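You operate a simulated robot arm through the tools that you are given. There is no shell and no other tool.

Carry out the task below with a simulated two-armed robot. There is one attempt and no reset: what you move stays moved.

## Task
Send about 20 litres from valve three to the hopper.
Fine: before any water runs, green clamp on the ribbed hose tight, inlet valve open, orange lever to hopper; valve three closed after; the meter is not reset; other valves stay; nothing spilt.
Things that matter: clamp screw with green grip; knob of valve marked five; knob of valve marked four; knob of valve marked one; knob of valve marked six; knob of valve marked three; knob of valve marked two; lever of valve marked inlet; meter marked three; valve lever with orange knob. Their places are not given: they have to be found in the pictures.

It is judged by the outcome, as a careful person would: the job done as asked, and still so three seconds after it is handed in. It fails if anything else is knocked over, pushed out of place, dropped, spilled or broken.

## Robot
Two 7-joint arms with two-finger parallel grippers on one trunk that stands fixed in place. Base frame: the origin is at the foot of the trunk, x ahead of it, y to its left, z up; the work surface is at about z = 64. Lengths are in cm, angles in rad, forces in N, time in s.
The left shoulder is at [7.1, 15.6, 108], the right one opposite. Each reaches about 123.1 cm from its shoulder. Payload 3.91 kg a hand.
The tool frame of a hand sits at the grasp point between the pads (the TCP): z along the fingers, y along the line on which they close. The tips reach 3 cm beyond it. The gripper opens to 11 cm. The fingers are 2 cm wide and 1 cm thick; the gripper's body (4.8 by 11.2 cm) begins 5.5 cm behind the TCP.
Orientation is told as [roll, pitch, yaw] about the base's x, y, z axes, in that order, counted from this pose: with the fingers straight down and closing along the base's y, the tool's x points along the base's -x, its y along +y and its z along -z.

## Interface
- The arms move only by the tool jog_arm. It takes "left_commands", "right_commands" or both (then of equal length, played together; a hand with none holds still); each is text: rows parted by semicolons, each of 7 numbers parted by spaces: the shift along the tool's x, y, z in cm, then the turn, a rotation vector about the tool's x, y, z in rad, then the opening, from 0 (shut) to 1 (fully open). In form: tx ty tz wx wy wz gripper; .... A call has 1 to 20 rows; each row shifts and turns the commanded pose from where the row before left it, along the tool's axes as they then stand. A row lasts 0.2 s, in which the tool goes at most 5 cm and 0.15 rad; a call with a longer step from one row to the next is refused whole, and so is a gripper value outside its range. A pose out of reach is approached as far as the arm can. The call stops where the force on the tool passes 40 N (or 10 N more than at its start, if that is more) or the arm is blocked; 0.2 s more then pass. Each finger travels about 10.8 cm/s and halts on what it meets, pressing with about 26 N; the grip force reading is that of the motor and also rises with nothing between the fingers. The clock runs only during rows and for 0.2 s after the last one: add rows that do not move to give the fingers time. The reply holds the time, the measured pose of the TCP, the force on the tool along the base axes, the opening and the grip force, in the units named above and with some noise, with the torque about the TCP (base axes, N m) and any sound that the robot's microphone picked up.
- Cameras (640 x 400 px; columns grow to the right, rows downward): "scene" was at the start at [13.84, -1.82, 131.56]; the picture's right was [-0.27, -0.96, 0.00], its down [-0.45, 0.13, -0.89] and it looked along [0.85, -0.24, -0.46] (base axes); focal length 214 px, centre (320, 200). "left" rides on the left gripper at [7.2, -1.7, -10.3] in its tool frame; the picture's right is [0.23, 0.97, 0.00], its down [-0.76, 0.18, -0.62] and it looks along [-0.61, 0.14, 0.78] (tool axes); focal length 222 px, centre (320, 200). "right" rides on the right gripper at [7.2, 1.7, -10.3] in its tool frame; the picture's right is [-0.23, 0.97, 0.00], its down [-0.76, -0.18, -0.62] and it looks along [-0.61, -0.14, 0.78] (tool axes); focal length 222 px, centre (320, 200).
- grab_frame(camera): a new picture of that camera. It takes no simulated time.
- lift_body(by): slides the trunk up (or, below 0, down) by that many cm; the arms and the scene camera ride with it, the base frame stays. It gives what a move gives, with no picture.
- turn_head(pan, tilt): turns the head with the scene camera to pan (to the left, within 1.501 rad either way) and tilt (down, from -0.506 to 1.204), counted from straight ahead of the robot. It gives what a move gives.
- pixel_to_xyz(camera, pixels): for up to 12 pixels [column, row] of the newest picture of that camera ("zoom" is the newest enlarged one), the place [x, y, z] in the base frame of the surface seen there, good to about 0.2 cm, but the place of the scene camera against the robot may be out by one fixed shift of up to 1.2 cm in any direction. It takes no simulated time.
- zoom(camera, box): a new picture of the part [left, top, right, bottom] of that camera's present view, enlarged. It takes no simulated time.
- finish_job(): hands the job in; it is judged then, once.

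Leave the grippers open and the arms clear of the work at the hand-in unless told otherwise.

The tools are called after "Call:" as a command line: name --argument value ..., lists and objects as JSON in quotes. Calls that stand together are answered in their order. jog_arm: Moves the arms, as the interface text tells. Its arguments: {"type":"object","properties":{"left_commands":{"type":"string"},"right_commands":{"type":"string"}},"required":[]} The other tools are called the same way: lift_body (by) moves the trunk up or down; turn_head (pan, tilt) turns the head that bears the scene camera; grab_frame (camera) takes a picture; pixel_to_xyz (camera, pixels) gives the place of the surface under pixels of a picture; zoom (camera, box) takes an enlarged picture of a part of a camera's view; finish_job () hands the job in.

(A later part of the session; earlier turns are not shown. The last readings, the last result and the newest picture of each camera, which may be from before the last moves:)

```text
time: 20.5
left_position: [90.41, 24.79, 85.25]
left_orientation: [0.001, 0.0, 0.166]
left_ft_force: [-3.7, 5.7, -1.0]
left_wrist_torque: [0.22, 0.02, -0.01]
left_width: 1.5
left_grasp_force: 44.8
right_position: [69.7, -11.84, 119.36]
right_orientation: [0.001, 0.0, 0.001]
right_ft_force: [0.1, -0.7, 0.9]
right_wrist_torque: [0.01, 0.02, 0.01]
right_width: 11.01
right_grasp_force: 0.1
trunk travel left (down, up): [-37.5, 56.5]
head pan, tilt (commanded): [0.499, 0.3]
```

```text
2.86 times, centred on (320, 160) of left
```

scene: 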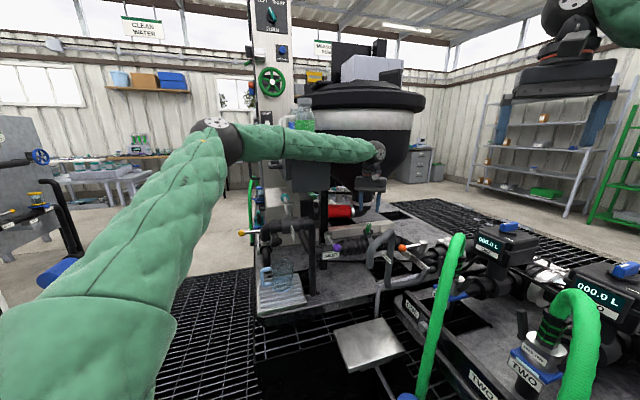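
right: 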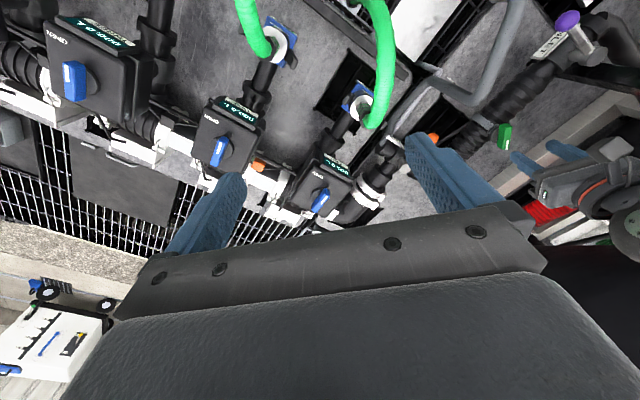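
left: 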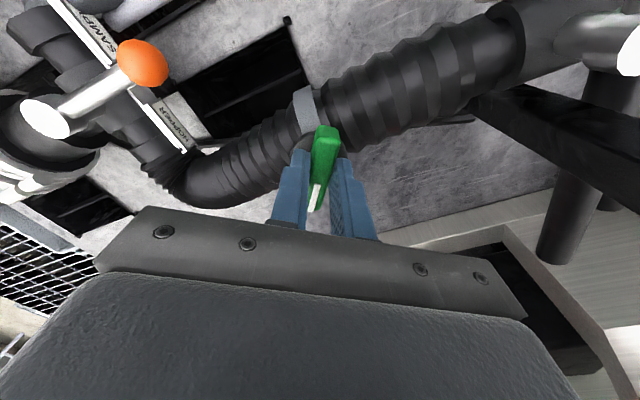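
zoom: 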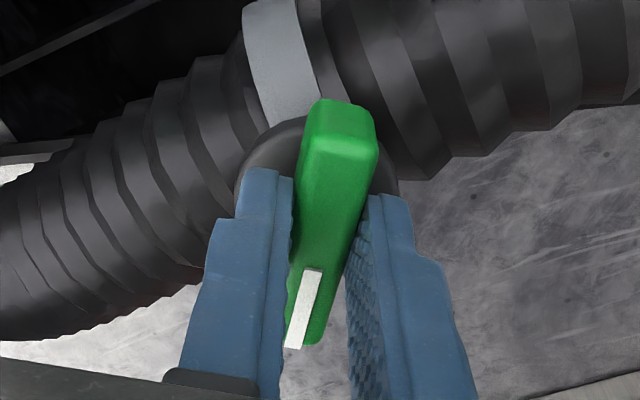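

The bar is gripped (width 1.5). I'll turn it clockwise seen from above (tool z positive) by about 1 rad and watch the torque.

Call:
jog_arm --left_commands "0 0 0 0 0 0.1 0; 0 0 0 0 0 0.1 0; 0 0 0 0 0 0.1 0; 0 0 0 0 0 0.1 0; 0 0 0 0 0 0 0"

Call:
zoom --camera "left" --box '[240, 90, 400, 230]'

```text
time: 21.7
left_position: [90.45, 25.05, 85.34]
left_orientation: [0.0, -0.002, -0.233]
left_ft_force: [4.8, 23.8, 10.1]
left_wrist_torque: [0.93, 0.98, 0.06]
left_width: 1.52
left_grasp_force: 44.9
right_position: [69.68, -11.73, 119.4]
right_orientation: [-0.002, 0.001, 0.0]
right_ft_force: [0.1, 0.0, 0.3]
right_wrist_torque: [0.04, 0.03, 0.01]
right_width: 11.0
right_grasp_force: 0.0
trunk travel left (down, up): [-37.5, 56.5]
head pan, tilt (commanded): [0.499, 0.3]
```

```text
2.86 times, centred on (320, 160) of left
```

zoom: 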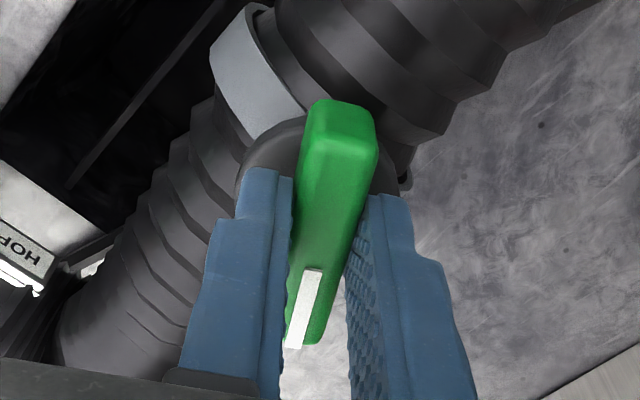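

The bar turned with the hand, though a side force has built up (+y 24 N), so my centre is slightly off. I'll shift 0.25 cm toward +y to relieve it and continue in small steps.

Call:
jog_arm --left_commands "0 0.25 -0.05 0 0 0 0; 0 0 0 0 0 0 0"

```text
time: 22.3
left_position: [90.33, 24.91, 85.33]
left_orientation: [-0.001, 0.0, -0.234]
left_ft_force: [-3.7, 14.8, 0.5]
left_wrist_torque: [0.08, -1.3, 0.04]
left_width: 1.49
left_grasp_force: 44.8
right_position: [69.7, -11.73, 119.24]
right_orientation: [-0.002, -0.001, 0.001]
right_ft_force: [0.1, 0.1, 0.7]
right_wrist_torque: [-0.06, -0.03, -0.03]
right_width: 10.98
right_grasp_force: 0.1
trunk travel left (down, up): [-37.5, 56.5]
head pan, tilt (commanded): [0.499, 0.3]
```

The force dropped to 15 N. I'll shift another 0.25 and continue turning 0.5 rad.

Call:
jog_arm --left_commands "0 0.25 0 0 0 0 0; 0 0 0 0 0 0.1 0; 0 0 0 0 0 0.1 0; 0 0 0 0 0 0.1 0; 0 0 0 0 0 0 0"

```text
time: 23.5
left_position: [90.5, 25.05, 85.29]
left_orientation: [0.001, -0.001, -0.537]
left_ft_force: [-0.1, -2.1, 6.2]
left_wrist_torque: [-0.32, -0.36, 0.0]
left_width: 1.51
left_grasp_force: 44.9
right_position: [69.71, -11.96, 119.13]
right_orientation: [0.001, 0.0, 0.0]
right_ft_force: [0.0, -0.3, -0.3]
right_wrist_torque: [0.02, -0.04, 0.01]
right_width: 11.02
right_grasp_force: 0.0
trunk travel left (down, up): [-37.5, 56.5]
head pan, tilt (commanded): [0.499, 0.3]
```

Forces are small now and the turning torque is near zero, so the screw is still loose. I'll continue clockwise another 1 rad.

Call:
jog_arm --left_commands "0 0 0 0 0 0.1 0; 0 0 0 0 0 0.1 0; 0 0 0 0 0 0.1 0; 0 0 0 0 0 0.1 0; 0 0 0 0 0 0.1 0; 0 0 0 0 0 0 0"

```text
time: 24.9
left_position: [90.47, 25.12, 85.29]
left_orientation: [0.001, 0.0, -1.033]
left_ft_force: [18.6, -1.0, 9.6]
left_wrist_torque: [-0.03, -0.36, 0.03]
left_width: 1.47
left_grasp_force: 44.6
right_position: [69.78, -11.86, 119.27]
right_orientation: [0.0, 0.002, 0.001]
right_ft_force: [0.2, -0.1, 0.1]
right_wrist_torque: [-0.02, 0.01, -0.03]
right_width: 11.02
right_grasp_force: 0.1
trunk travel left (down, up): [-37.5, 56.5]
head pan, tilt (commanded): [0.499, 0.3]
```

There's now +x 18 N of side force. I'll shift +0.3 in x to relieve it and keep turning.

Call:
jog_arm --left_commands "-0.15 0.26 -0.05 0 0 0 0; 0 0 0 0 0 0.1 0; 0 0 0 0 0 0.1 0; 0 0 0 0 0 0.1 0; 0 0 0 0 0 0.1 0; 0 0 0 0 0 0 0"

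Call:
zoom --camera "left" --box '[240, 90, 400, 230]'

```text
time: 26.3
left_position: [90.68, 25.17, 85.24]
left_orientation: [-0.002, 0.001, -1.439]
left_ft_force: [-23.4, -1.0, -10.6]
left_wrist_torque: [1.3, 0.55, -0.09]
left_width: 1.47
left_grasp_force: 44.5
right_position: [69.59, -11.9, 119.34]
right_orientation: [-0.001, 0.001, 0.001]
right_ft_force: [-0.6, -0.2, 0.4]
right_wrist_torque: [-0.02, 0.03, -0.02]
right_width: 10.99
right_grasp_force: 0.1
trunk travel left (down, up): [-37.5, 56.5]
head pan, tilt (commanded): [0.499, 0.3]
```

```text
2.86 times, centred on (320, 160) of left
```

zoom: 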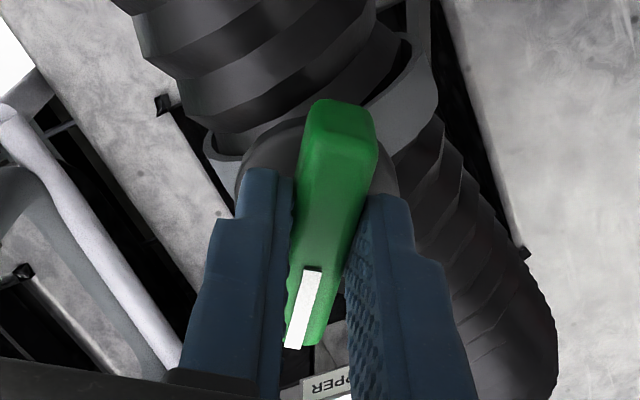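

I overshot a little (−23 N in x). I'll shift back 0.15 and continue turning toward the wrist's limit.

Call:
jog_arm --left_commands "0.02 -0.15 0 0 0 0 0; 0 0 0 0 0 0.1 0; 0 0 0 0 0 0.1 0; 0 0 0 0 0 0.1 0; 0 0 0 0 0 0.1 0; 0 0 0 0 0 0 0"

```text
time: 27.7
left_position: [90.88, 25.25, 85.25]
left_orientation: [0.002, -0.003, -1.836]
left_ft_force: [27.5, 0.8, -1.3]
left_wrist_torque: [-0.75, -0.36, 0.12]
left_width: 1.48
left_grasp_force: 44.6
right_position: [69.93, -11.79, 119.2]
right_orientation: [0.001, 0.002, 0.0]
right_ft_force: [-0.1, 0.7, 0.4]
right_wrist_torque: [0.0, -0.02, 0.03]
right_width: 11.02
right_grasp_force: 0.2
trunk travel left (down, up): [-37.5, 56.5]
head pan, tilt (commanded): [0.499, 0.3]
```

Now it's +27 N in x. I'll nudge +0.1 in x without turning, to see the response.

Call:
jog_arm --left_commands "0.03 0.1 0 0 0 0 0; 0 0 0 0 0 0 0"

```text
time: 28.3
left_position: [90.78, 25.24, 85.33]
left_orientation: [0.001, 0.0, -1.834]
left_ft_force: [26.0, -0.1, 9.9]
left_wrist_torque: [-1.21, -0.09, 0.09]
left_width: 1.47
left_grasp_force: 44.1
right_position: [69.82, -11.95, 119.21]
right_orientation: [0.0, 0.001, -0.002]
right_ft_force: [-0.5, -0.8, 0.0]
right_wrist_torque: [0.0, 0.0, 0.01]
right_width: 11.01
right_grasp_force: 0.1
trunk travel left (down, up): [-37.5, 56.5]
head pan, tilt (commanded): [0.499, 0.3]
```

The response is soft, so I'll nudge +0.35 in x and read again.

Call:
jog_arm --left_commands "0.1 0.34 -0.05 0 0 0 0; 0 0 0 0 0 0 0"

```text
time: 28.9
left_position: [90.83, 25.22, 85.26]
left_orientation: [-0.004, 0.0, -1.836]
left_ft_force: [-19.2, -5.8, 0.9]
left_wrist_torque: [-0.12, 0.4, -0.07]
left_width: 1.48
left_grasp_force: 45.0
right_position: [69.63, -11.89, 119.18]
right_orientation: [0.0, 0.001, 0.001]
right_ft_force: [0.0, 0.0, -0.6]
right_wrist_torque: [-0.02, 0.02, 0.0]
right_width: 11.0
right_grasp_force: 0.1
trunk travel left (down, up): [-37.5, 56.5]
head pan, tilt (commanded): [0.499, 0.3]
```

The force flipped to −19, so the centre is in between. I'll go back 0.13 and continue turning.

Call:
jog_arm --left_commands "-0.03 -0.12 0 0 0 0 0; 0 0 0 0 0 0.1 0; 0 0 0 0 0 0.1 0; 0 0 0 0 0 0.1 0; 0 0 0 0 0 0 0"

```text
time: 30.1
left_position: [90.87, 25.19, 85.25]
left_orientation: [0.001, -0.001, -2.136]
left_ft_force: [-12.8, -6.1, -10.4]
left_wrist_torque: [-0.16, 0.27, -0.02]
left_width: 1.5
left_grasp_force: 45.2
right_position: [69.75, -11.9, 119.21]
right_orientation: [0.0, 0.0, 0.002]
right_ft_force: [0.8, -0.2, 0.6]
right_wrist_torque: [-0.02, 0.0, -0.01]
right_width: 11.01
right_grasp_force: 0.1
trunk travel left (down, up): [-37.5, 56.5]
head pan, tilt (commanded): [0.499, 0.3]
```

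Forces are moderate. I'll continue clockwise.

Call:
jog_arm --left_commands "0 -0.05 0 0 0 0.1 0; 0 0 0 0 0 0.1 0; 0 0 0 0 0 0.1 0; 0 0 0 0 0 0.1 0; 0 0 0 0 0 0 0"

Call:
grab_frame --camera "left"

```text
time: 31.3
left_position: [91.02, 25.24, 85.3]
left_orientation: [0.001, 0.0, -2.533]
left_ft_force: [9.1, -6.1, -5.0]
left_wrist_torque: [-0.34, 0.06, 1.32]
left_width: 1.81
left_grasp_force: 45.1
right_position: [69.86, -11.87, 119.15]
right_orientation: [0.001, 0.002, 0.001]
right_ft_force: [0.3, -0.7, -0.2]
right_wrist_torque: [-0.04, 0.02, -0.01]
right_width: 11.01
right_grasp_force: 0.0
trunk travel left (down, up): [-37.5, 56.5]
head pan, tilt (commanded): [0.499, 0.3]
```

```text
taken
```

left: 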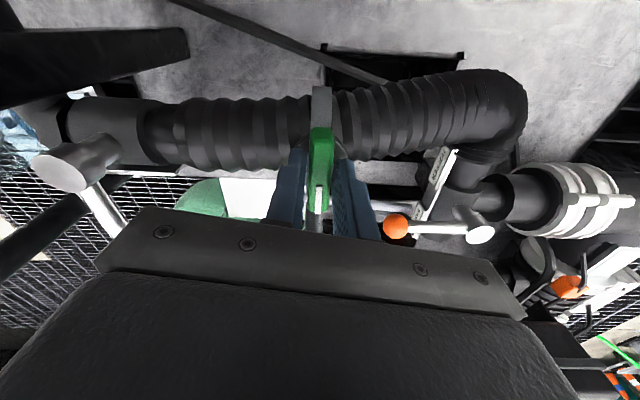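

The torque jumped to 1.3 N·m and the fingers are being wedged apart (1.81), so the screw resists now. I'll zoom to see how far the bar lags.

Call:
zoom --camera "left" --box '[240, 90, 400, 230]'

```text
2.86 times, centred on (320, 160) of left
```

zoom: 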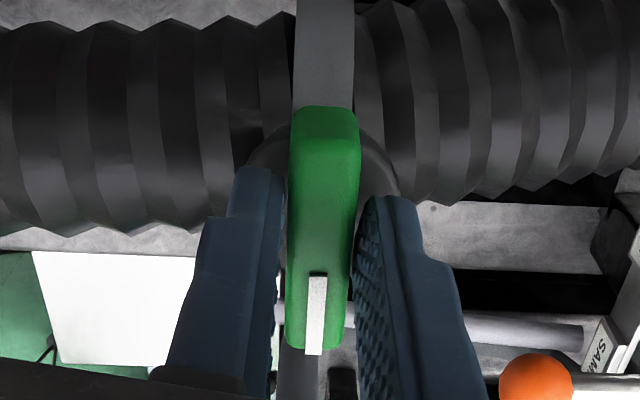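

The bar now lies in line with the clamp band, square to the hose, and has stopped there. I'll press slightly more clockwise to be sure it's seated, then look.

Call:
jog_arm --left_commands "0 0 0 0 0 0.06 0; 0 0 0 0 0 0.06 0; 0 0 0 0 0 0 0"

Call:
zoom --camera "left" --box '[240, 90, 400, 230]'

```text
time: 32.1
left_position: [91.02, 25.19, 85.42]
left_orientation: [0.0, -0.001, -2.658]
left_ft_force: [18.9, -7.0, -0.5]
left_wrist_torque: [-0.31, -0.2, 1.43]
left_width: 2.15
left_grasp_force: 44.7
right_position: [69.77, -11.98, 119.16]
right_orientation: [0.0, 0.004, -0.002]
right_ft_force: [-0.1, 0.2, -0.4]
right_wrist_torque: [0.0, 0.03, -0.01]
right_width: 11.0
right_grasp_force: 0.0
trunk travel left (down, up): [-37.5, 56.5]
head pan, tilt (commanded): [0.499, 0.3]
```

```text
2.86 times, centred on (320, 160) of left
```

zoom: 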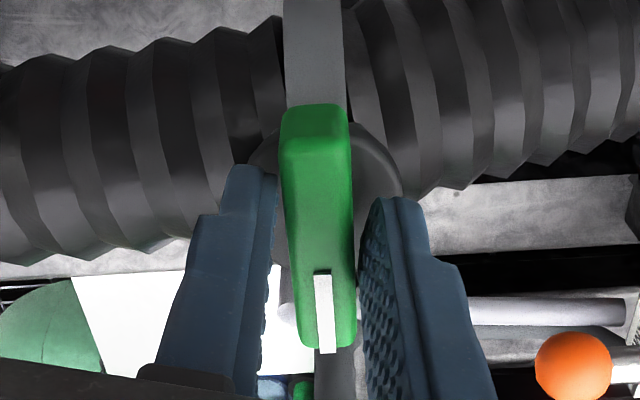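

The bar holds firm in line with the band while the fingers slip past, so the clamp is tight. I'll open the fingers and lift straight up.

Call:
jog_arm --left_commands "0 0 0 0 0 0 0.4; 0 0 0 0 0 0 0.4; 0 0 -3 0 0 0 0.4; 0 0 -4 0 0 0 0.4; 0 0 -4 0 0 0 0.4; 0 0 0 0 0 0 0.4"

Call:
grab_frame --camera "left"

Call:
zoom --camera "left" --box '[240, 60, 400, 200]'

```text
time: 33.5
left_position: [90.87, 25.09, 96.39]
left_orientation: [0.0, 0.0, -2.656]
left_ft_force: [-0.6, 0.1, 0.2]
left_wrist_torque: [0.0, 0.02, -0.01]
left_width: 4.41
left_grasp_force: 0.1
right_position: [69.67, -11.97, 119.18]
right_orientation: [0.001, 0.0, -0.002]
right_ft_force: [-0.1, -1.0, 0.5]
right_wrist_torque: [0.01, -0.02, -0.02]
right_width: 11.01
right_grasp_force: 0.0
trunk travel left (down, up): [-37.5, 56.5]
head pan, tilt (commanded): [0.499, 0.3]
```

```text
taken
```

left: 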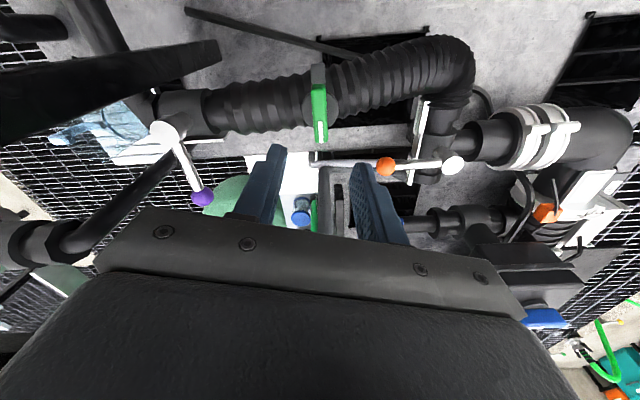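

```text
2.86 times, centred on (320, 130) of left
```

zoom: 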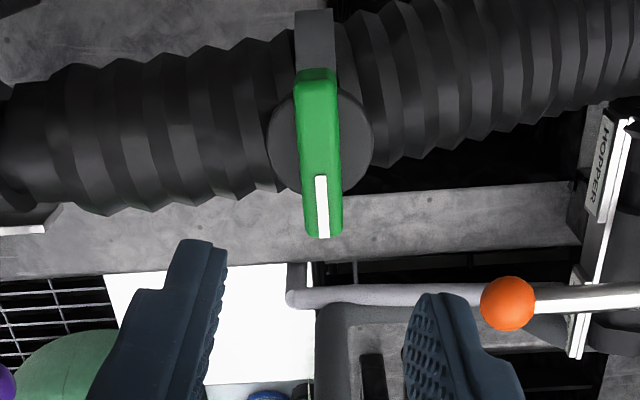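

The clamp grip stayed put. Next is the inlet lever. I'll zoom on it (around (180,160)) and on the orange valve (around (430,150)) from this side, and read places.

Call:
zoom --camera "left" --box '[110, 70, 260, 220]'

Call:
zoom --camera "left" --box '[360, 70, 520, 200]'

Call:
pixel_to_xyz --camera "left" --pixels '[[203, 196], [163, 132], [180, 160], [386, 166], [453, 166], [418, 165], [420, 112], [408, 180], [180, 105], [320, 130], [318, 90], [430, 130]]'

```text
2.67 times, centred on (185, 145) of left
```

zoom: 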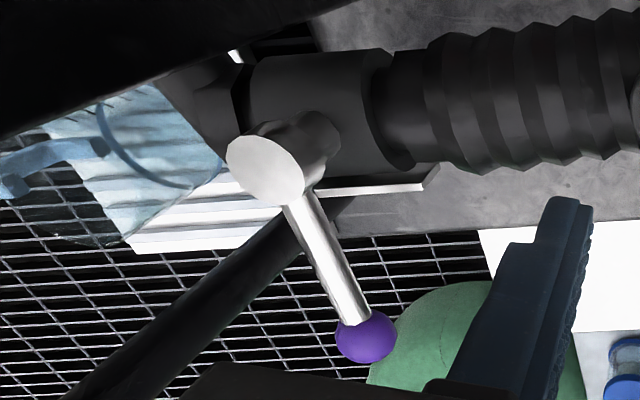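

```text
3.08 times, centred on (440, 135) of left
```

zoom: 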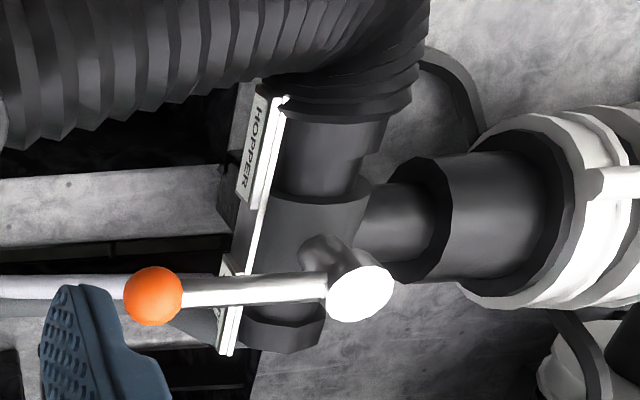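

```text
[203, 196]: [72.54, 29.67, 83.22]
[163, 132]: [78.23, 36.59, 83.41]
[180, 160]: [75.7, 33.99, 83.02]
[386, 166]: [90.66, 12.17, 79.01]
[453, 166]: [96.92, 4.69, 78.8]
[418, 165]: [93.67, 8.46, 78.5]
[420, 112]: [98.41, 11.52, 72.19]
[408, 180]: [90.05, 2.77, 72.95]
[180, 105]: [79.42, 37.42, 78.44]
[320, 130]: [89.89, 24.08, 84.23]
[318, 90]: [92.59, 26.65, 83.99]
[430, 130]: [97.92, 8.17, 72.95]
```

The inlet lever's pivot is near (78.2,36.5) and its knob near (71.5,29.5), with bar z≈83. A vertical pipe with the teal cock stands close by around (67,37). I'll look at that from the scene camera to plan clearance.

Call:
turn_head --pan 0.45 --tilt 0.5

Call:
grab_frame --camera "scene"

Call:
zoom --camera "scene" --box '[230, 130, 430, 270]'

```text
time: 34.3
left_position: [90.92, 24.9, 96.25]
left_orientation: [-0.001, -0.001, -2.655]
left_ft_force: [0.8, -0.5, -0.6]
left_wrist_torque: [-0.04, 0.01, 0.0]
left_width: 4.4
left_grasp_force: 0.1
right_position: [69.79, -11.88, 119.28]
right_orientation: [0.002, 0.0, 0.002]
right_ft_force: [0.0, -0.3, -0.6]
right_wrist_torque: [0.03, -0.04, 0.03]
right_width: 10.99
right_grasp_force: 0.0
trunk travel left (down, up): [-37.5, 56.5]
head pan, tilt (commanded): [0.45, 0.499]
```

```text
taken
```

scene: 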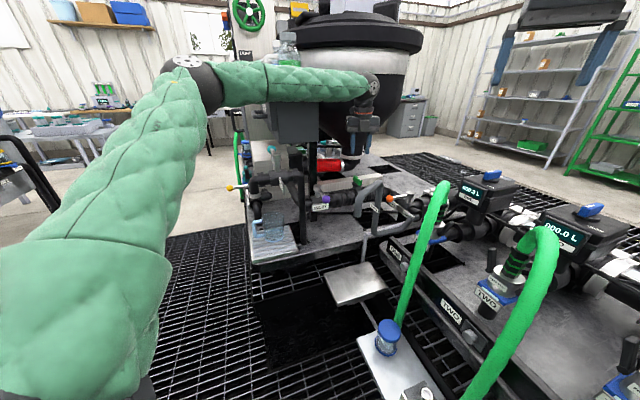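

```text
2.86 times, centred on (330, 200) of scene
```

zoom: 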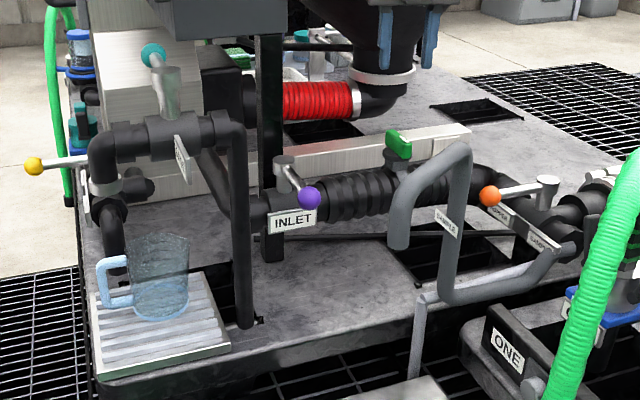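

I'll read the vertical pipe (zoom (238,200)), the horizontal pipe top, the post and the lever.

Call:
pixel_to_xyz --camera "zoom" --pixels '[[240, 150], [242, 220], [242, 300], [225, 118], [180, 120], [308, 197], [283, 162], [298, 180], [268, 120], [268, 230], [295, 217], [155, 55]]'

```text
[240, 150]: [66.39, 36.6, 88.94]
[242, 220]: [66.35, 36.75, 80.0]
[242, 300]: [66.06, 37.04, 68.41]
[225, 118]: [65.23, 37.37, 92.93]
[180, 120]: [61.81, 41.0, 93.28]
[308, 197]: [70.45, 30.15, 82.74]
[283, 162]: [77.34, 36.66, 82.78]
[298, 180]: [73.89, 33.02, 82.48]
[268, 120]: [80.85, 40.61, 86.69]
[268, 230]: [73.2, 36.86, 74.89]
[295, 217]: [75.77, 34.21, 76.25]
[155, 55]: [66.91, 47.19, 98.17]
```

The vertical pipe axis is near (67.6,37.8), topping at z≈93. To open, I expect to swing the lever counter-clockwise toward the clamp side, so it lies along the pipe. I'll use closed fingers as a stick. The hand will be yawed to −0.785 and leaned 0.5 rad away from the pipe. First I'll move to open space near (80,22,102) and take that orientation.

Call:
jog_arm --left_commands "-3.68 -0.81 -1.9 0 0 0 0.4; -3.68 -0.81 -1.9 0 0 0 0.4; -3.68 -0.81 -1.9 0 0 0 0.2; 0 0 0 0 0 -0.144 0; 0 0 0 0 0 -0.144 0; 0 0 0 0 0 -0.144 0; 0 0 0 0 0 -0.144 0; 0 0 0 0 0 -0.144 0; 0 0 0 0 0 -0.144 0; 0 0 0 0 0 -0.144 0; 0 0 0 0 0 -0.144 0; 0 0 0 0 0 -0.144 0; 0 0 0 0 0 -0.144 0; 0 0 0 0 0 -0.144 0; 0 0 0 0 0 -0.144 0; 0 0 0 0 0 -0.144 0; 0 0 0 0 0.125 0 0; 0 0 0 0 0.125 0 0; 0 0 0 0 0.125 0 0; 0 0 0 0 0.125 0 0"

Call:
grab_frame --camera "left"

Call:
grab_frame --camera "scene"

```text
time: 38.5
left_position: [77.54, 24.17, 100.78]
left_orientation: [0.003, 0.493, -0.782]
left_ft_force: [-0.6, -0.8, -0.2]
left_wrist_torque: [-0.04, -0.04, 0.01]
left_width: 0.0
left_grasp_force: 26.0
left hand out of reach, approached as far as the arm can: row 20
right_position: [69.58, -11.94, 119.39]
right_orientation: [0.0, -0.001, 0.001]
right_ft_force: [0.6, 1.0, 0.2]
right_wrist_torque: [0.02, 0.0, -0.02]
right_width: 10.98
right_grasp_force: 0.0
trunk travel left (down, up): [-37.5, 56.5]
head pan, tilt (commanded): [0.45, 0.499]
```

```text
taken
```

left: 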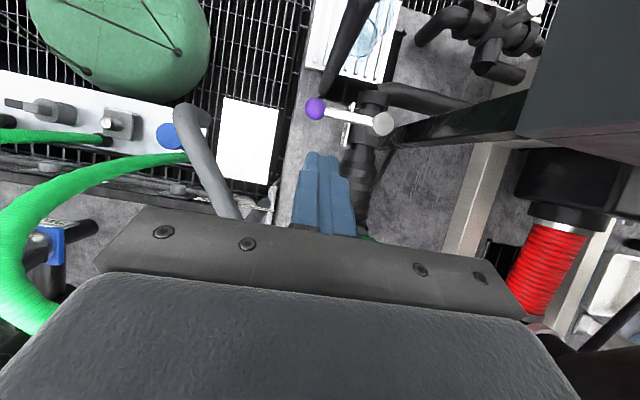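

```text
taken
```

scene: 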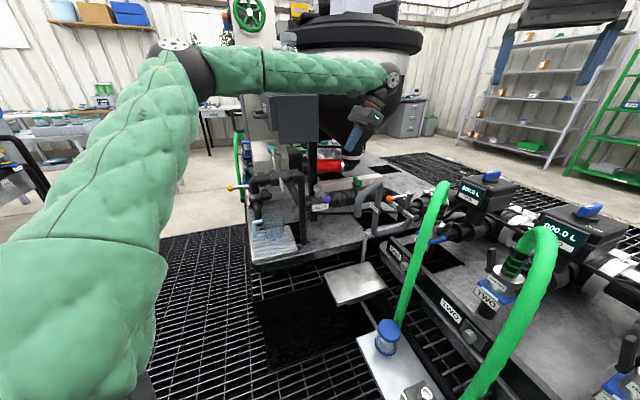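

The pose is set and the lever is visible at (315,108)–(382,122). I'll move to a point behind the lever, above it at z≈96 and (71.5, 33.3), and look again.

Call:
jog_arm --left_commands "2.383 0.73 3.097 0 0 0 0; 2.383 0.73 3.097 0 0 0 0; 2.383 0.73 3.097 0 0 0 0; 0 0 0 0 0 0 0"

Call:
grab_frame --camera "left"

Call:
zoom --camera "scene" --box '[230, 60, 430, 220]'

```text
time: 39.5
left_position: [71.61, 33.52, 95.91]
left_orientation: [0.001, 0.502, -0.784]
left_ft_force: [0.1, -0.3, 0.6]
left_wrist_torque: [-0.01, -0.04, 0.0]
left_width: 0.0
left_grasp_force: 26.0
right_position: [69.73, -11.91, 119.25]
right_orientation: [0.0, 0.002, 0.0]
right_ft_force: [0.4, 0.3, -0.2]
right_wrist_torque: [0.04, 0.03, 0.01]
right_width: 11.01
right_grasp_force: 0.1
trunk travel left (down, up): [-37.5, 56.5]
head pan, tilt (commanded): [0.45, 0.499]
```

```text
taken
```

left: 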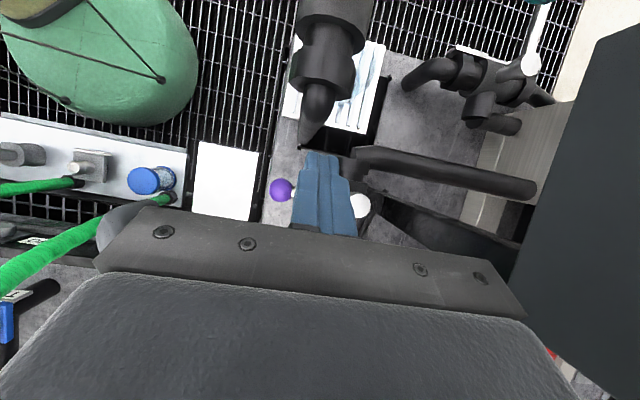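

```text
2.50 times, centred on (330, 140) of scene
```

zoom: 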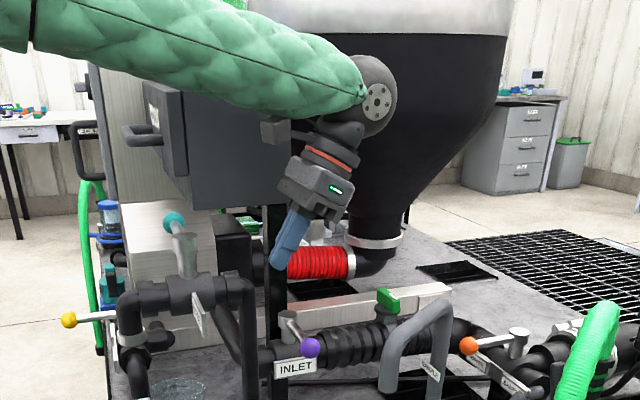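

The stick is above the lever, with the knob at (281,190) and pivot at (358,206). I'll confirm their places from this view.

Call:
pixel_to_xyz --camera "left" --pixels '[[281, 188], [358, 204], [292, 190], [318, 155], [318, 120], [400, 165], [450, 175], [362, 155]]'

```text
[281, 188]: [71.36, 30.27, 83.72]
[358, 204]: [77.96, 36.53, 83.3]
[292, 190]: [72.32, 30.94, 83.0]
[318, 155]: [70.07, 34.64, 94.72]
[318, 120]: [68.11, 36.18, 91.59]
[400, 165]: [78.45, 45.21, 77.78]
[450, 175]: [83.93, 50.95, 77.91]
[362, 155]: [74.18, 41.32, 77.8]
```

The knob is at (71.4,30.3) and pivot at (78.0,36.5), so the stick sits about 2.2 cm behind the bar. I'll descend straight down 8 cm and look.

Call:
jog_arm --left_commands "-1.2 0 2.4 0 0 0 0; -1.28 0 2.34 0 0 0 0; -1.28 0 2.34 0 0 0 0; 0 0 0 0 0 0 0"

Call:
grab_frame --camera "left"

Call:
zoom --camera "scene" --box '[270, 120, 390, 220]'

```text
time: 40.5
left_position: [71.3, 33.57, 87.97]
left_orientation: [0.001, 0.499, -0.784]
left_ft_force: [-0.2, -0.3, -0.1]
left_wrist_torque: [-0.01, -0.01, -0.01]
left_width: 0.02
left_grasp_force: 25.8
right_position: [69.75, -11.9, 119.19]
right_orientation: [0.001, 0.001, -0.001]
right_ft_force: [-0.5, -0.5, 0.4]
right_wrist_torque: [0.0, 0.03, 0.01]
right_width: 10.98
right_grasp_force: 0.1
trunk travel left (down, up): [-37.5, 56.5]
head pan, tilt (commanded): [0.45, 0.499]
```

```text
taken
```

left: 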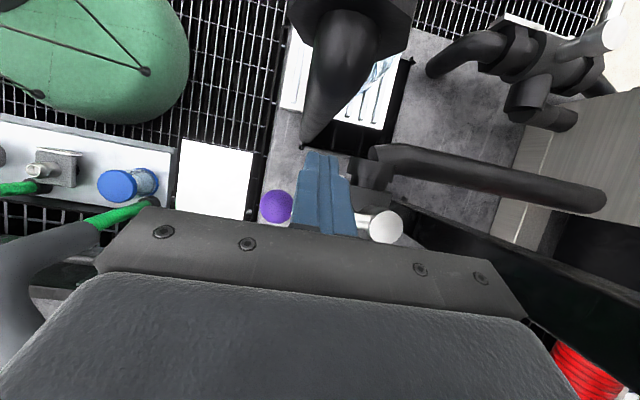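

```text
4.00 times, centred on (330, 170) of scene
```

zoom: 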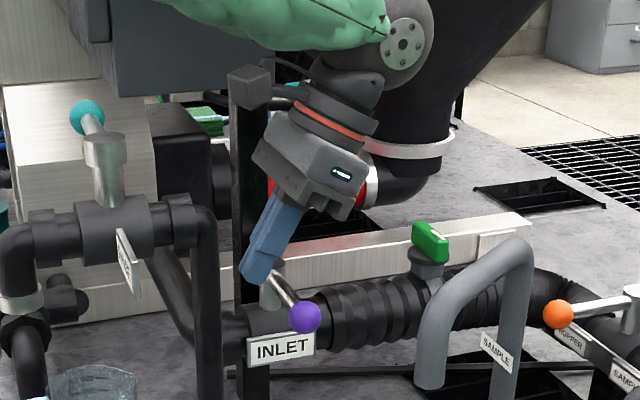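

The stick is between the vertical pipe and the lever as planned. I'll descend another 4.6 cm.

Call:
jog_arm --left_commands "-1.1 0 2.02 0 0 0 0; -1.1 0 2.02 0 0 0 0; 0 0 0 0 0 0 0"

Call:
zoom --camera "scene" --box '[270, 120, 390, 220]'

Call:
grab_frame --camera "left"

```text
time: 41.3
left_position: [71.75, 33.47, 83.17]
left_orientation: [0.0, 0.499, -0.785]
left_ft_force: [0.4, -0.3, -0.1]
left_wrist_torque: [0.01, -0.04, -0.02]
left_width: 0.0
left_grasp_force: 26.0
right_position: [69.66, -11.76, 119.34]
right_orientation: [0.001, -0.002, 0.001]
right_ft_force: [-0.5, -0.6, 0.0]
right_wrist_torque: [-0.03, 0.03, -0.01]
right_width: 10.98
right_grasp_force: 0.0
trunk travel left (down, up): [-37.5, 56.5]
head pan, tilt (commanded): [0.45, 0.499]
```

```text
4.00 times, centred on (330, 170) of scene
```

zoom: 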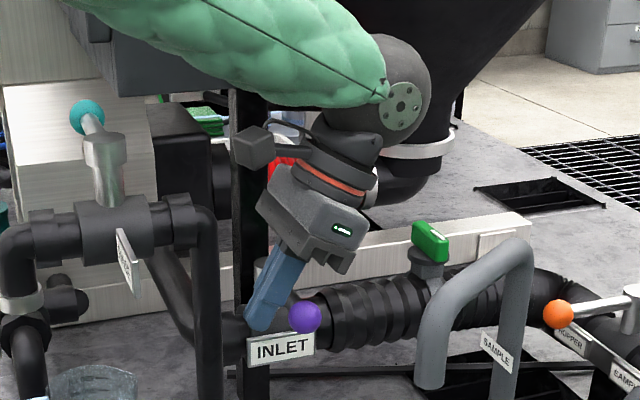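

```text
taken
```

left: 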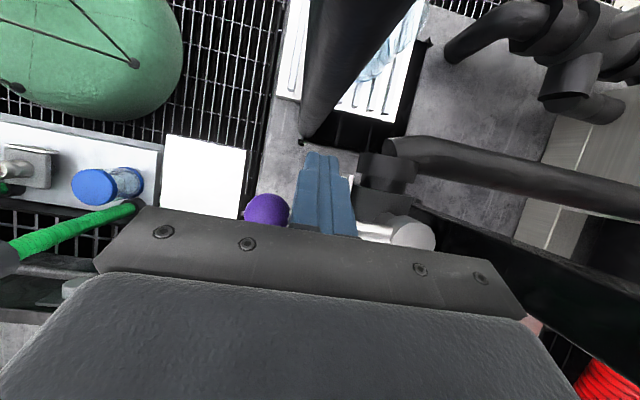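

Now I'll push the lever counter-clockwise: first two small arc steps (about 0.4 rad) while reading the force.

Call:
jog_arm --left_commands "-0.67 -0.155 -0.366 0 0 0 0; -0.67 -0.155 -0.366 0 0 0 0; -0.61 0 -0.332 0 0 0 0; -0.61 0 -0.332 0 0 0 0; 0 0 0 0 0 0 0"

Call:
grab_frame --camera "left"

Call:
zoom --camera "scene" --box '[270, 120, 390, 220]'

```text
time: 42.5
left_position: [73.35, 31.11, 83.34]
left_orientation: [0.001, 0.499, -0.784]
left_ft_force: [0.0, 0.7, 0.2]
left_wrist_torque: [-0.01, 0.03, 0.03]
left_width: 0.0
left_grasp_force: 26.4
right_position: [69.84, -11.81, 119.24]
right_orientation: [0.0, 0.0, 0.0]
right_ft_force: [-1.1, 0.3, -0.8]
right_wrist_torque: [0.01, 0.01, 0.04]
right_width: 11.02
right_grasp_force: 0.1
trunk travel left (down, up): [-37.5, 56.5]
head pan, tilt (commanded): [0.45, 0.499]
```

```text
taken
```

left: 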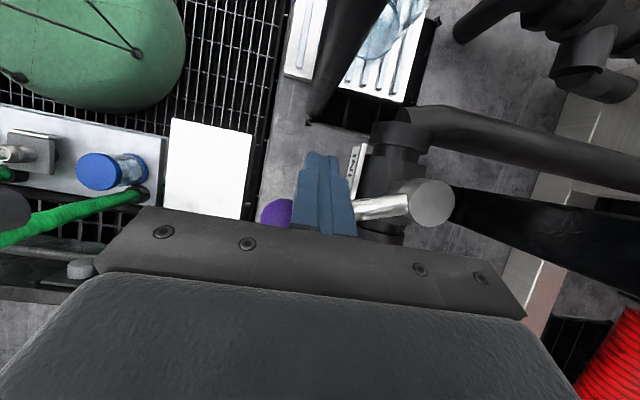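

```text
4.00 times, centred on (330, 170) of scene
```

zoom: 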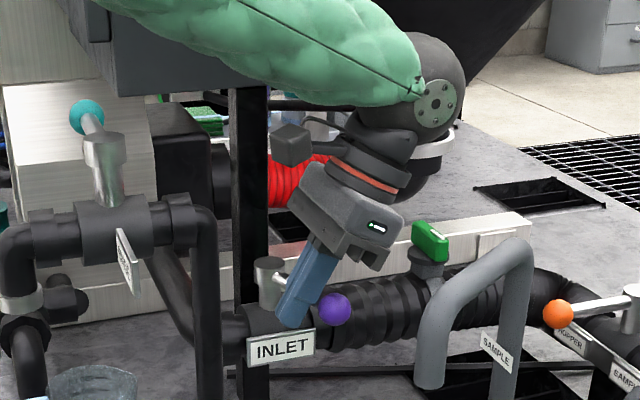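

The lever is turning freely with no force. I'll continue along the arc to about 1.2 rad.

Call:
jog_arm --left_commands "-0.6 0.145 -0.327 0 0 0 0; -0.6 0.145 -0.327 0 0 0 0; -0.56 0.275 -0.305 0 0 0 0; -0.56 0.275 -0.305 0 0 0 0; -0.5 0.39 -0.272 0 0 0 0; -0.5 0.39 -0.272 0 0 0 0; -0.42 0.5 -0.23 0 0 0 0; -0.42 0.5 -0.23 0 0 0 0; 0 0 0 0 0 0 0"

Call:
grab_frame --camera "left"

Call:
zoom --camera "scene" --box '[270, 120, 390, 220]'

```text
time: 44.5
left_position: [78.59, 29.67, 83.35]
left_orientation: [0.0, 0.499, -0.784]
left_ft_force: [0.0, -0.4, -0.2]
left_wrist_torque: [0.04, -0.02, -0.04]
left_width: 0.03
left_grasp_force: 26.0
right_position: [69.66, -11.88, 119.28]
right_orientation: [0.001, 0.001, 0.001]
right_ft_force: [-1.2, 0.2, -0.3]
right_wrist_torque: [-0.01, 0.01, 0.03]
right_width: 10.99
right_grasp_force: 0.1
trunk travel left (down, up): [-37.5, 56.5]
head pan, tilt (commanded): [0.45, 0.499]
```

```text
taken
```

left: 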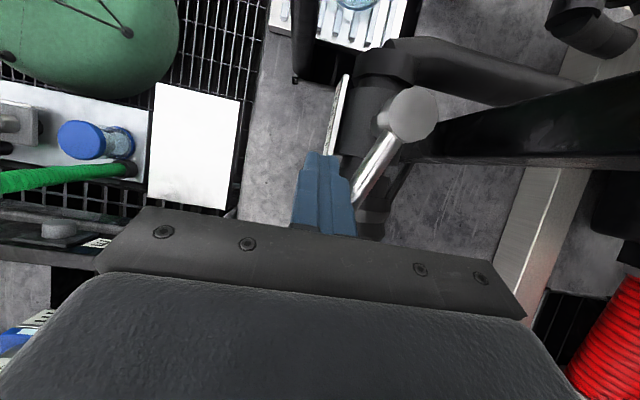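

```text
4.00 times, centred on (330, 170) of scene
```

zoom: 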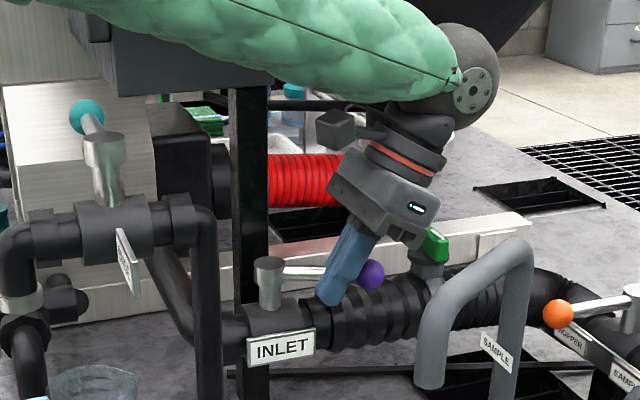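

The lever is nearly along the pipe. I'll finish the last 0.4 rad in small steps, watching for a stop.

Call:
jog_arm --left_commands "-0.32 0.587 -0.176 0 0 0 0; -0.32 0.587 -0.176 0 0 0 0; -0.2 0.55 -0.108 0 0 0 0; -0.2 0.55 -0.108 0 0 0 0; 0 0 0 0 0 0 0"

Call:
grab_frame --camera "left"

Call:
zoom --camera "scene" --box '[270, 120, 390, 220]'

```text
time: 45.7
left_position: [81.11, 30.4, 83.16]
left_orientation: [0.001, 0.498, -0.784]
left_ft_force: [-0.3, -0.3, -0.7]
left_wrist_torque: [0.02, 0.02, -0.01]
left_width: 0.0
left_grasp_force: 25.8
right_position: [69.68, -11.9, 119.18]
right_orientation: [0.001, -0.001, 0.0]
right_ft_force: [-0.4, 0.3, -0.1]
right_wrist_torque: [-0.01, 0.03, 0.05]
right_width: 11.0
right_grasp_force: 0.1
trunk travel left (down, up): [-37.5, 56.5]
head pan, tilt (commanded): [0.45, 0.499]
```

```text
taken
```

left: 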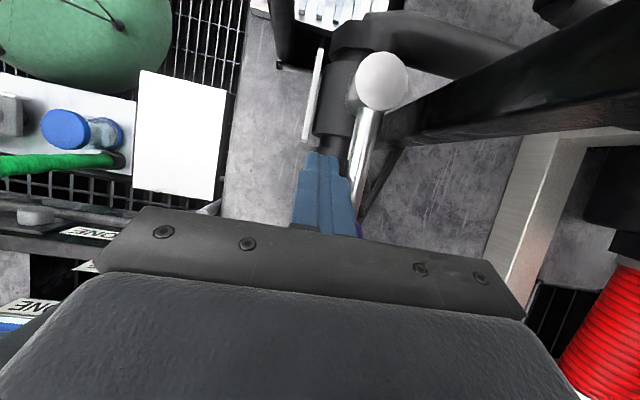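

```text
4.00 times, centred on (330, 170) of scene
```

zoom: 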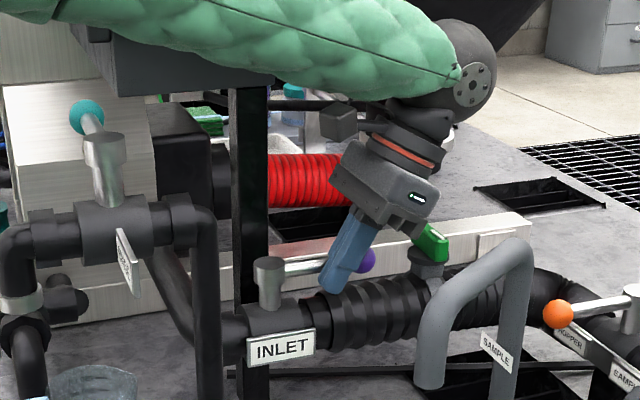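

The lever lies nearly parallel to the pipe and no stop has been felt. I'll measure the lever's direction.

Call:
pixel_to_xyz --camera "left" --pixels '[[380, 80], [370, 130], [362, 170], [355, 205], [357, 230], [330, 140], [343, 70]]'

Call:
pixel_to_xyz --camera "scene" --pixels '[[337, 187], [361, 186], [345, 187], [397, 180]]'

```text
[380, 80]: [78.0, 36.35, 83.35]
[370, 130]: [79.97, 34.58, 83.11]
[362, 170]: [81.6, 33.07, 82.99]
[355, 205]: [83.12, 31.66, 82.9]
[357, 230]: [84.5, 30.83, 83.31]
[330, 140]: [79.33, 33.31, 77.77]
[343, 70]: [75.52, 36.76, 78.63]
```

```text
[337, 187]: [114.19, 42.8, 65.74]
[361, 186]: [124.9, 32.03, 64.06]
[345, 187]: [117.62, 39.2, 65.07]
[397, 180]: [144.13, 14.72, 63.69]
```

The lever's angle is about −43°, the pipe's about −45°. I'll press a little more to feel for the stop.

Call:
jog_arm --left_commands "0 0.2 0 0 0 0 0; 0 0.2 0 0 0 0 0; 0 0 0 0 0 0 0"

Call:
grab_frame --camera "left"

Call:
pixel_to_xyz --camera "left" --pixels '[[380, 75], [370, 120], [362, 165], [357, 200]]'

```text
time: 46.5
left_position: [81.25, 30.46, 83.21]
left_orientation: [-0.003, 0.502, -0.786]
left_ft_force: [-24.9, -14.9, -7.4]
left_wrist_torque: [-0.13, 0.28, -0.15]
left_width: 0.0
left_grasp_force: 26.2
right_position: [69.59, -11.97, 119.28]
right_orientation: [0.001, 0.0, 0.0]
right_ft_force: [0.3, 0.7, -0.8]
right_wrist_torque: [0.01, -0.04, 0.0]
right_width: 11.02
right_grasp_force: 0.1
trunk travel left (down, up): [-37.5, 56.5]
head pan, tilt (commanded): [0.45, 0.499]
```

```text
taken
```

left: 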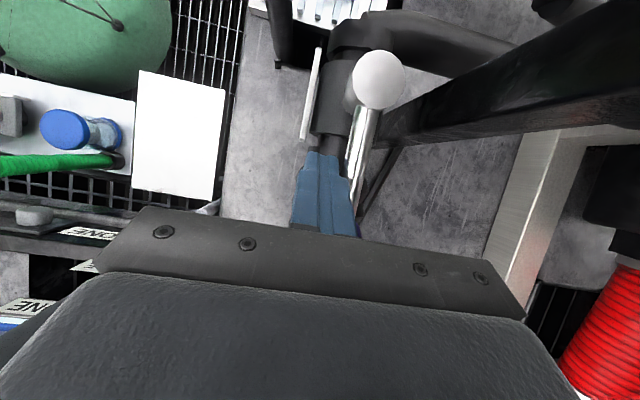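

```text
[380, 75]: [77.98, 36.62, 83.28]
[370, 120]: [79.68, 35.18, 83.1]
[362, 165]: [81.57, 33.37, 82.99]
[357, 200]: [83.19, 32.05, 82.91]
```

A firm stop is felt (29 N), so the inlet is fully open, lever along the pipe. I'll back off and lift straight up.

Call:
jog_arm --left_commands "0 -0.6 0 0 0 0 0; 0 -0.6 0 0 0 0 0; 1.9 0 -3.5 0 0 0 0; 1.9 0 -3.5 0 0 0 0; 1.9 0 -3.5 0 0 0 0; 1.9 0 -3.5 0 0 0 0; 0 0 0 0 0 0 0"

Call:
grab_frame --camera "left"

Call:
grab_frame --camera "scene"

```text
time: 48.1
left_position: [80.36, 29.77, 99.19]
left_orientation: [0.001, 0.499, -0.784]
left_ft_force: [1.0, 1.0, -0.2]
left_wrist_torque: [0.01, 0.0, 0.01]
left_width: 0.0
left_grasp_force: 26.5
right_position: [69.76, -11.83, 119.24]
right_orientation: [-0.001, 0.003, 0.001]
right_ft_force: [0.5, -0.5, -1.0]
right_wrist_torque: [-0.03, -0.01, -0.03]
right_width: 11.0
right_grasp_force: 0.1
trunk travel left (down, up): [-37.5, 56.5]
head pan, tilt (commanded): [0.45, 0.499]
```

```text
taken
```

left: 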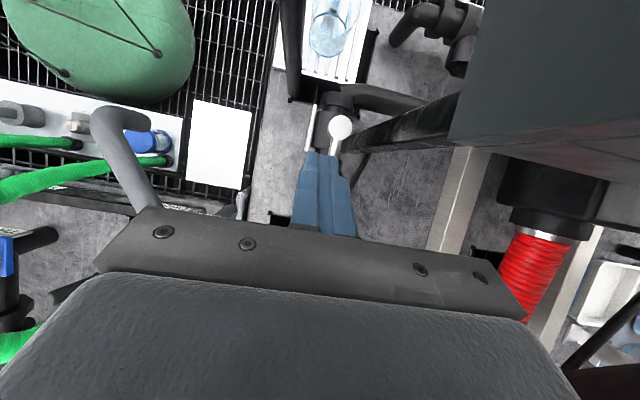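

```text
taken
```

scene: 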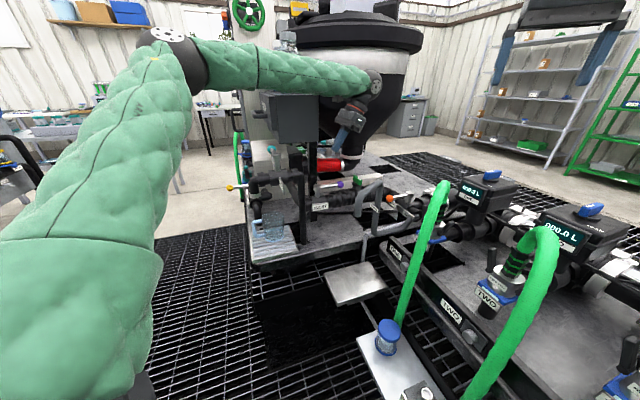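

The inlet lever is now along the pipe. Next is the orange lever, with pivot at about (96.8,5.0), knob at (90.2,12) and bar z≈78. I'll swing it clockwise toward HOPPER, away from the robot. First I'll move the left hand right to about (80,18,101), straighten it, and take yaw 0 with a forward lean of 0.45.

Call:
jog_arm --left_commands "-2.16 -2.83 -1.94 0 0 0 0; -2.16 -2.83 -1.94 0 0 0 0; -2.16 -2.83 -1.94 0 0 0 0; 0 0 0 0 -0.125 0 0; 0 0 0 0 -0.125 0 0; 0 0 0 0 -0.125 0 0; 0 0 0 0 -0.125 0 0; 0 0 0 0 0 -0.131 0; 0 0 0 0 0 -0.131 0; 0 0 0 0 0 -0.131 0; 0 0 0 0 0 -0.131 0; 0 0 0 0 0 -0.131 0; 0 0 0 0 0 -0.131 0; 0 0 0 0 -0.15 0 0; 0 0 0 0 -0.15 0 0; 0 0 0 0 -0.15 0 0; 0 0 0 0 0 0 0"

Call:
grab_frame --camera "left"

Call:
grab_frame --camera "scene"

```text
time: 51.7
left_position: [76.32, 21.88, 98.89]
left_orientation: [-0.001, -0.45, 0.001]
left_ft_force: [0.1, 0.0, 0.7]
left_wrist_torque: [0.03, 0.0, -0.03]
left_width: 0.0
left_grasp_force: 25.9
left hand out of reach, approached as far as the arm can: row 1, 2, 3
right_position: [69.8, -11.84, 119.22]
right_orientation: [-0.001, 0.003, 0.001]
right_ft_force: [1.3, -0.2, 0.0]
right_wrist_torque: [0.0, 0.03, 0.02]
right_width: 11.0
right_grasp_force: 0.2
trunk travel left (down, up): [-37.5, 56.5]
head pan, tilt (commanded): [0.45, 0.499]
```

```text
taken
```

left: 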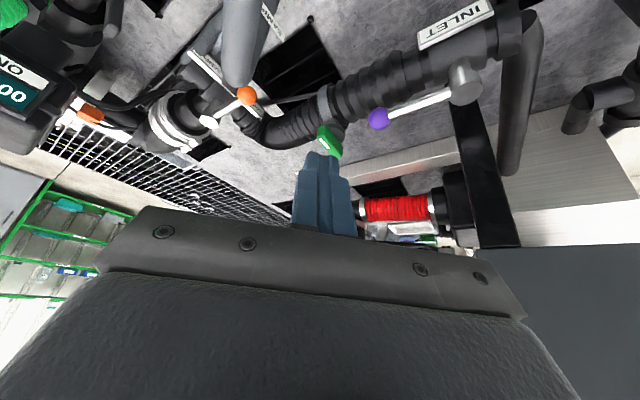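

```text
taken
```

scene: 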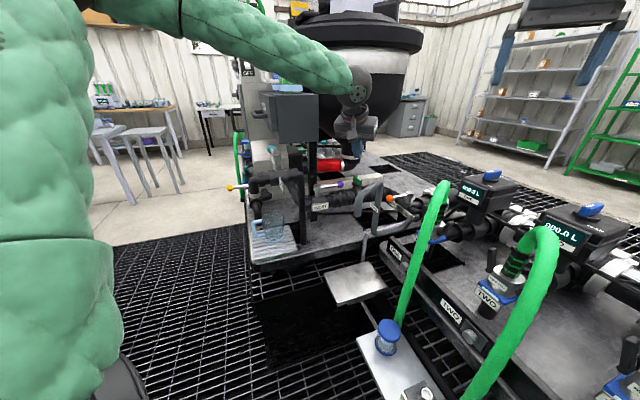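

The hand is now at (76.3,21.9,98.9), leaning forward. I'll zoom on the orange valve (near (225,105)) and read its points.

Call:
zoom --camera "left" --box '[130, 40, 290, 170]'

Call:
pixel_to_xyz --camera "left" --pixels '[[246, 96], [208, 121], [225, 109], [238, 50], [255, 20], [228, 95], [180, 100], [268, 135], [240, 118], [215, 75]]'

```text
3.08 times, centred on (210, 105) of left
```

zoom: 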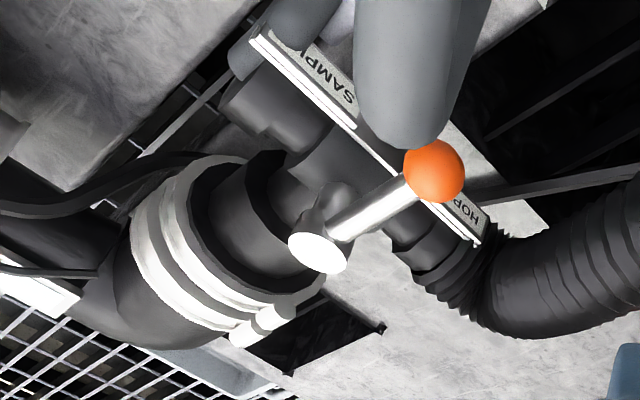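

```text
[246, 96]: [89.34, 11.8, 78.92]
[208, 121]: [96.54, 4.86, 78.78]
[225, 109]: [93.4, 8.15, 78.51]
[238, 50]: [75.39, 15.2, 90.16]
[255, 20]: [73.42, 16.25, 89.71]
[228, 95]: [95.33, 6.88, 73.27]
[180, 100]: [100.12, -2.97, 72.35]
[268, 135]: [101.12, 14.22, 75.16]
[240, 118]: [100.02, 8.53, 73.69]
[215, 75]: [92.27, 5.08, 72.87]
```

The orange knob is at (89.5,11.9) and the pivot at (96.65,4.85). I'll move the closed fingers above the spot behind the lever, (90.5,7.6), at z≈93.

Call:
jog_arm --left_commands "-2.03 -2.86 2.32 0 0 0 0; -2.03 -2.86 2.32 0 0 0 0; -2.03 -2.86 2.32 0 0 0 0; -2.03 -2.86 2.32 0 0 0 0; -2.03 -2.86 2.32 0 0 0 0; 0 0 0 0 0 0 0"

Call:
grab_frame --camera "left"

Call:
grab_frame --camera "scene"

```text
time: 53.1
left_position: [88.26, 10.37, 92.55]
left_orientation: [0.0, -0.45, 0.002]
left_ft_force: [-0.5, 0.0, -0.4]
left_wrist_torque: [0.0, 0.03, -0.03]
left_width: 0.0
left_grasp_force: 26.0
left hand out of reach, approached as far as the arm can: row 5
right_position: [69.73, -11.97, 119.25]
right_orientation: [-0.001, 0.0, -0.001]
right_ft_force: [0.0, -0.7, 0.4]
right_wrist_torque: [0.01, 0.02, -0.01]
right_width: 11.0
right_grasp_force: 0.1
trunk travel left (down, up): [-37.5, 56.5]
head pan, tilt (commanded): [0.45, 0.499]
```

```text
taken
```

left: 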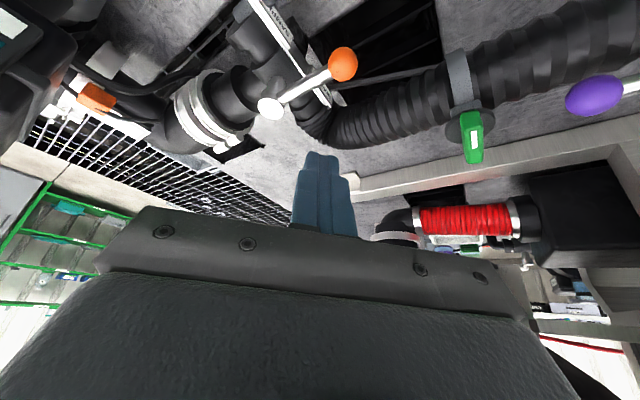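

```text
taken
```

scene: 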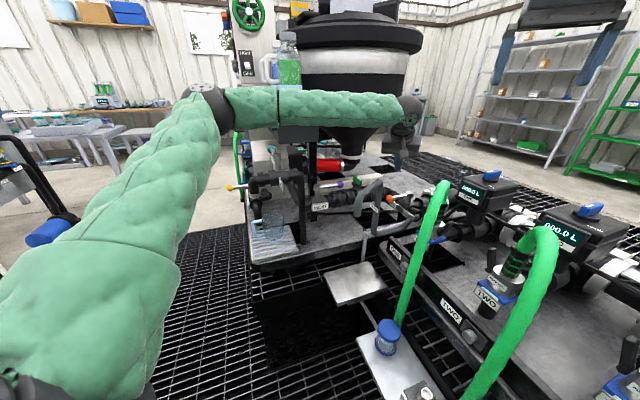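

The arm hit a joint limit short of the target with this forward lean. I'll go back to a vertical hand and see if (90.5,7.6) can be reached that way.

Call:
jog_arm --left_commands "0 0 0 0 0.15 0 0; 0 0 0 0 0.15 0 0; 0 0 0 0 0.15 0 0; -1.1 -1.4 0 0 0 0 0; -1.1 -1.4 0 0 0 0 0; 0 0 0 0 0 0 0"

```text
time: 54.5
left_position: [84.8, 14.29, 92.66]
left_orientation: [-0.003, 0.0, 0.003]
left_ft_force: [0.5, -0.9, 0.8]
left_wrist_torque: [-0.01, 0.0, 0.01]
left_width: 0.02
left_grasp_force: 26.5
left hand out of reach, approached as far as the arm can: row 1, 2, 3, 4, 5
right_position: [69.72, -11.83, 119.19]
right_orientation: [0.001, 0.0, 0.0]
right_ft_force: [-0.1, 0.8, -0.6]
right_wrist_torque: [0.0, 0.0, 0.0]
right_width: 11.0
right_grasp_force: 0.1
trunk travel left (down, up): [-37.5, 56.5]
head pan, tilt (commanded): [0.45, 0.499]
```

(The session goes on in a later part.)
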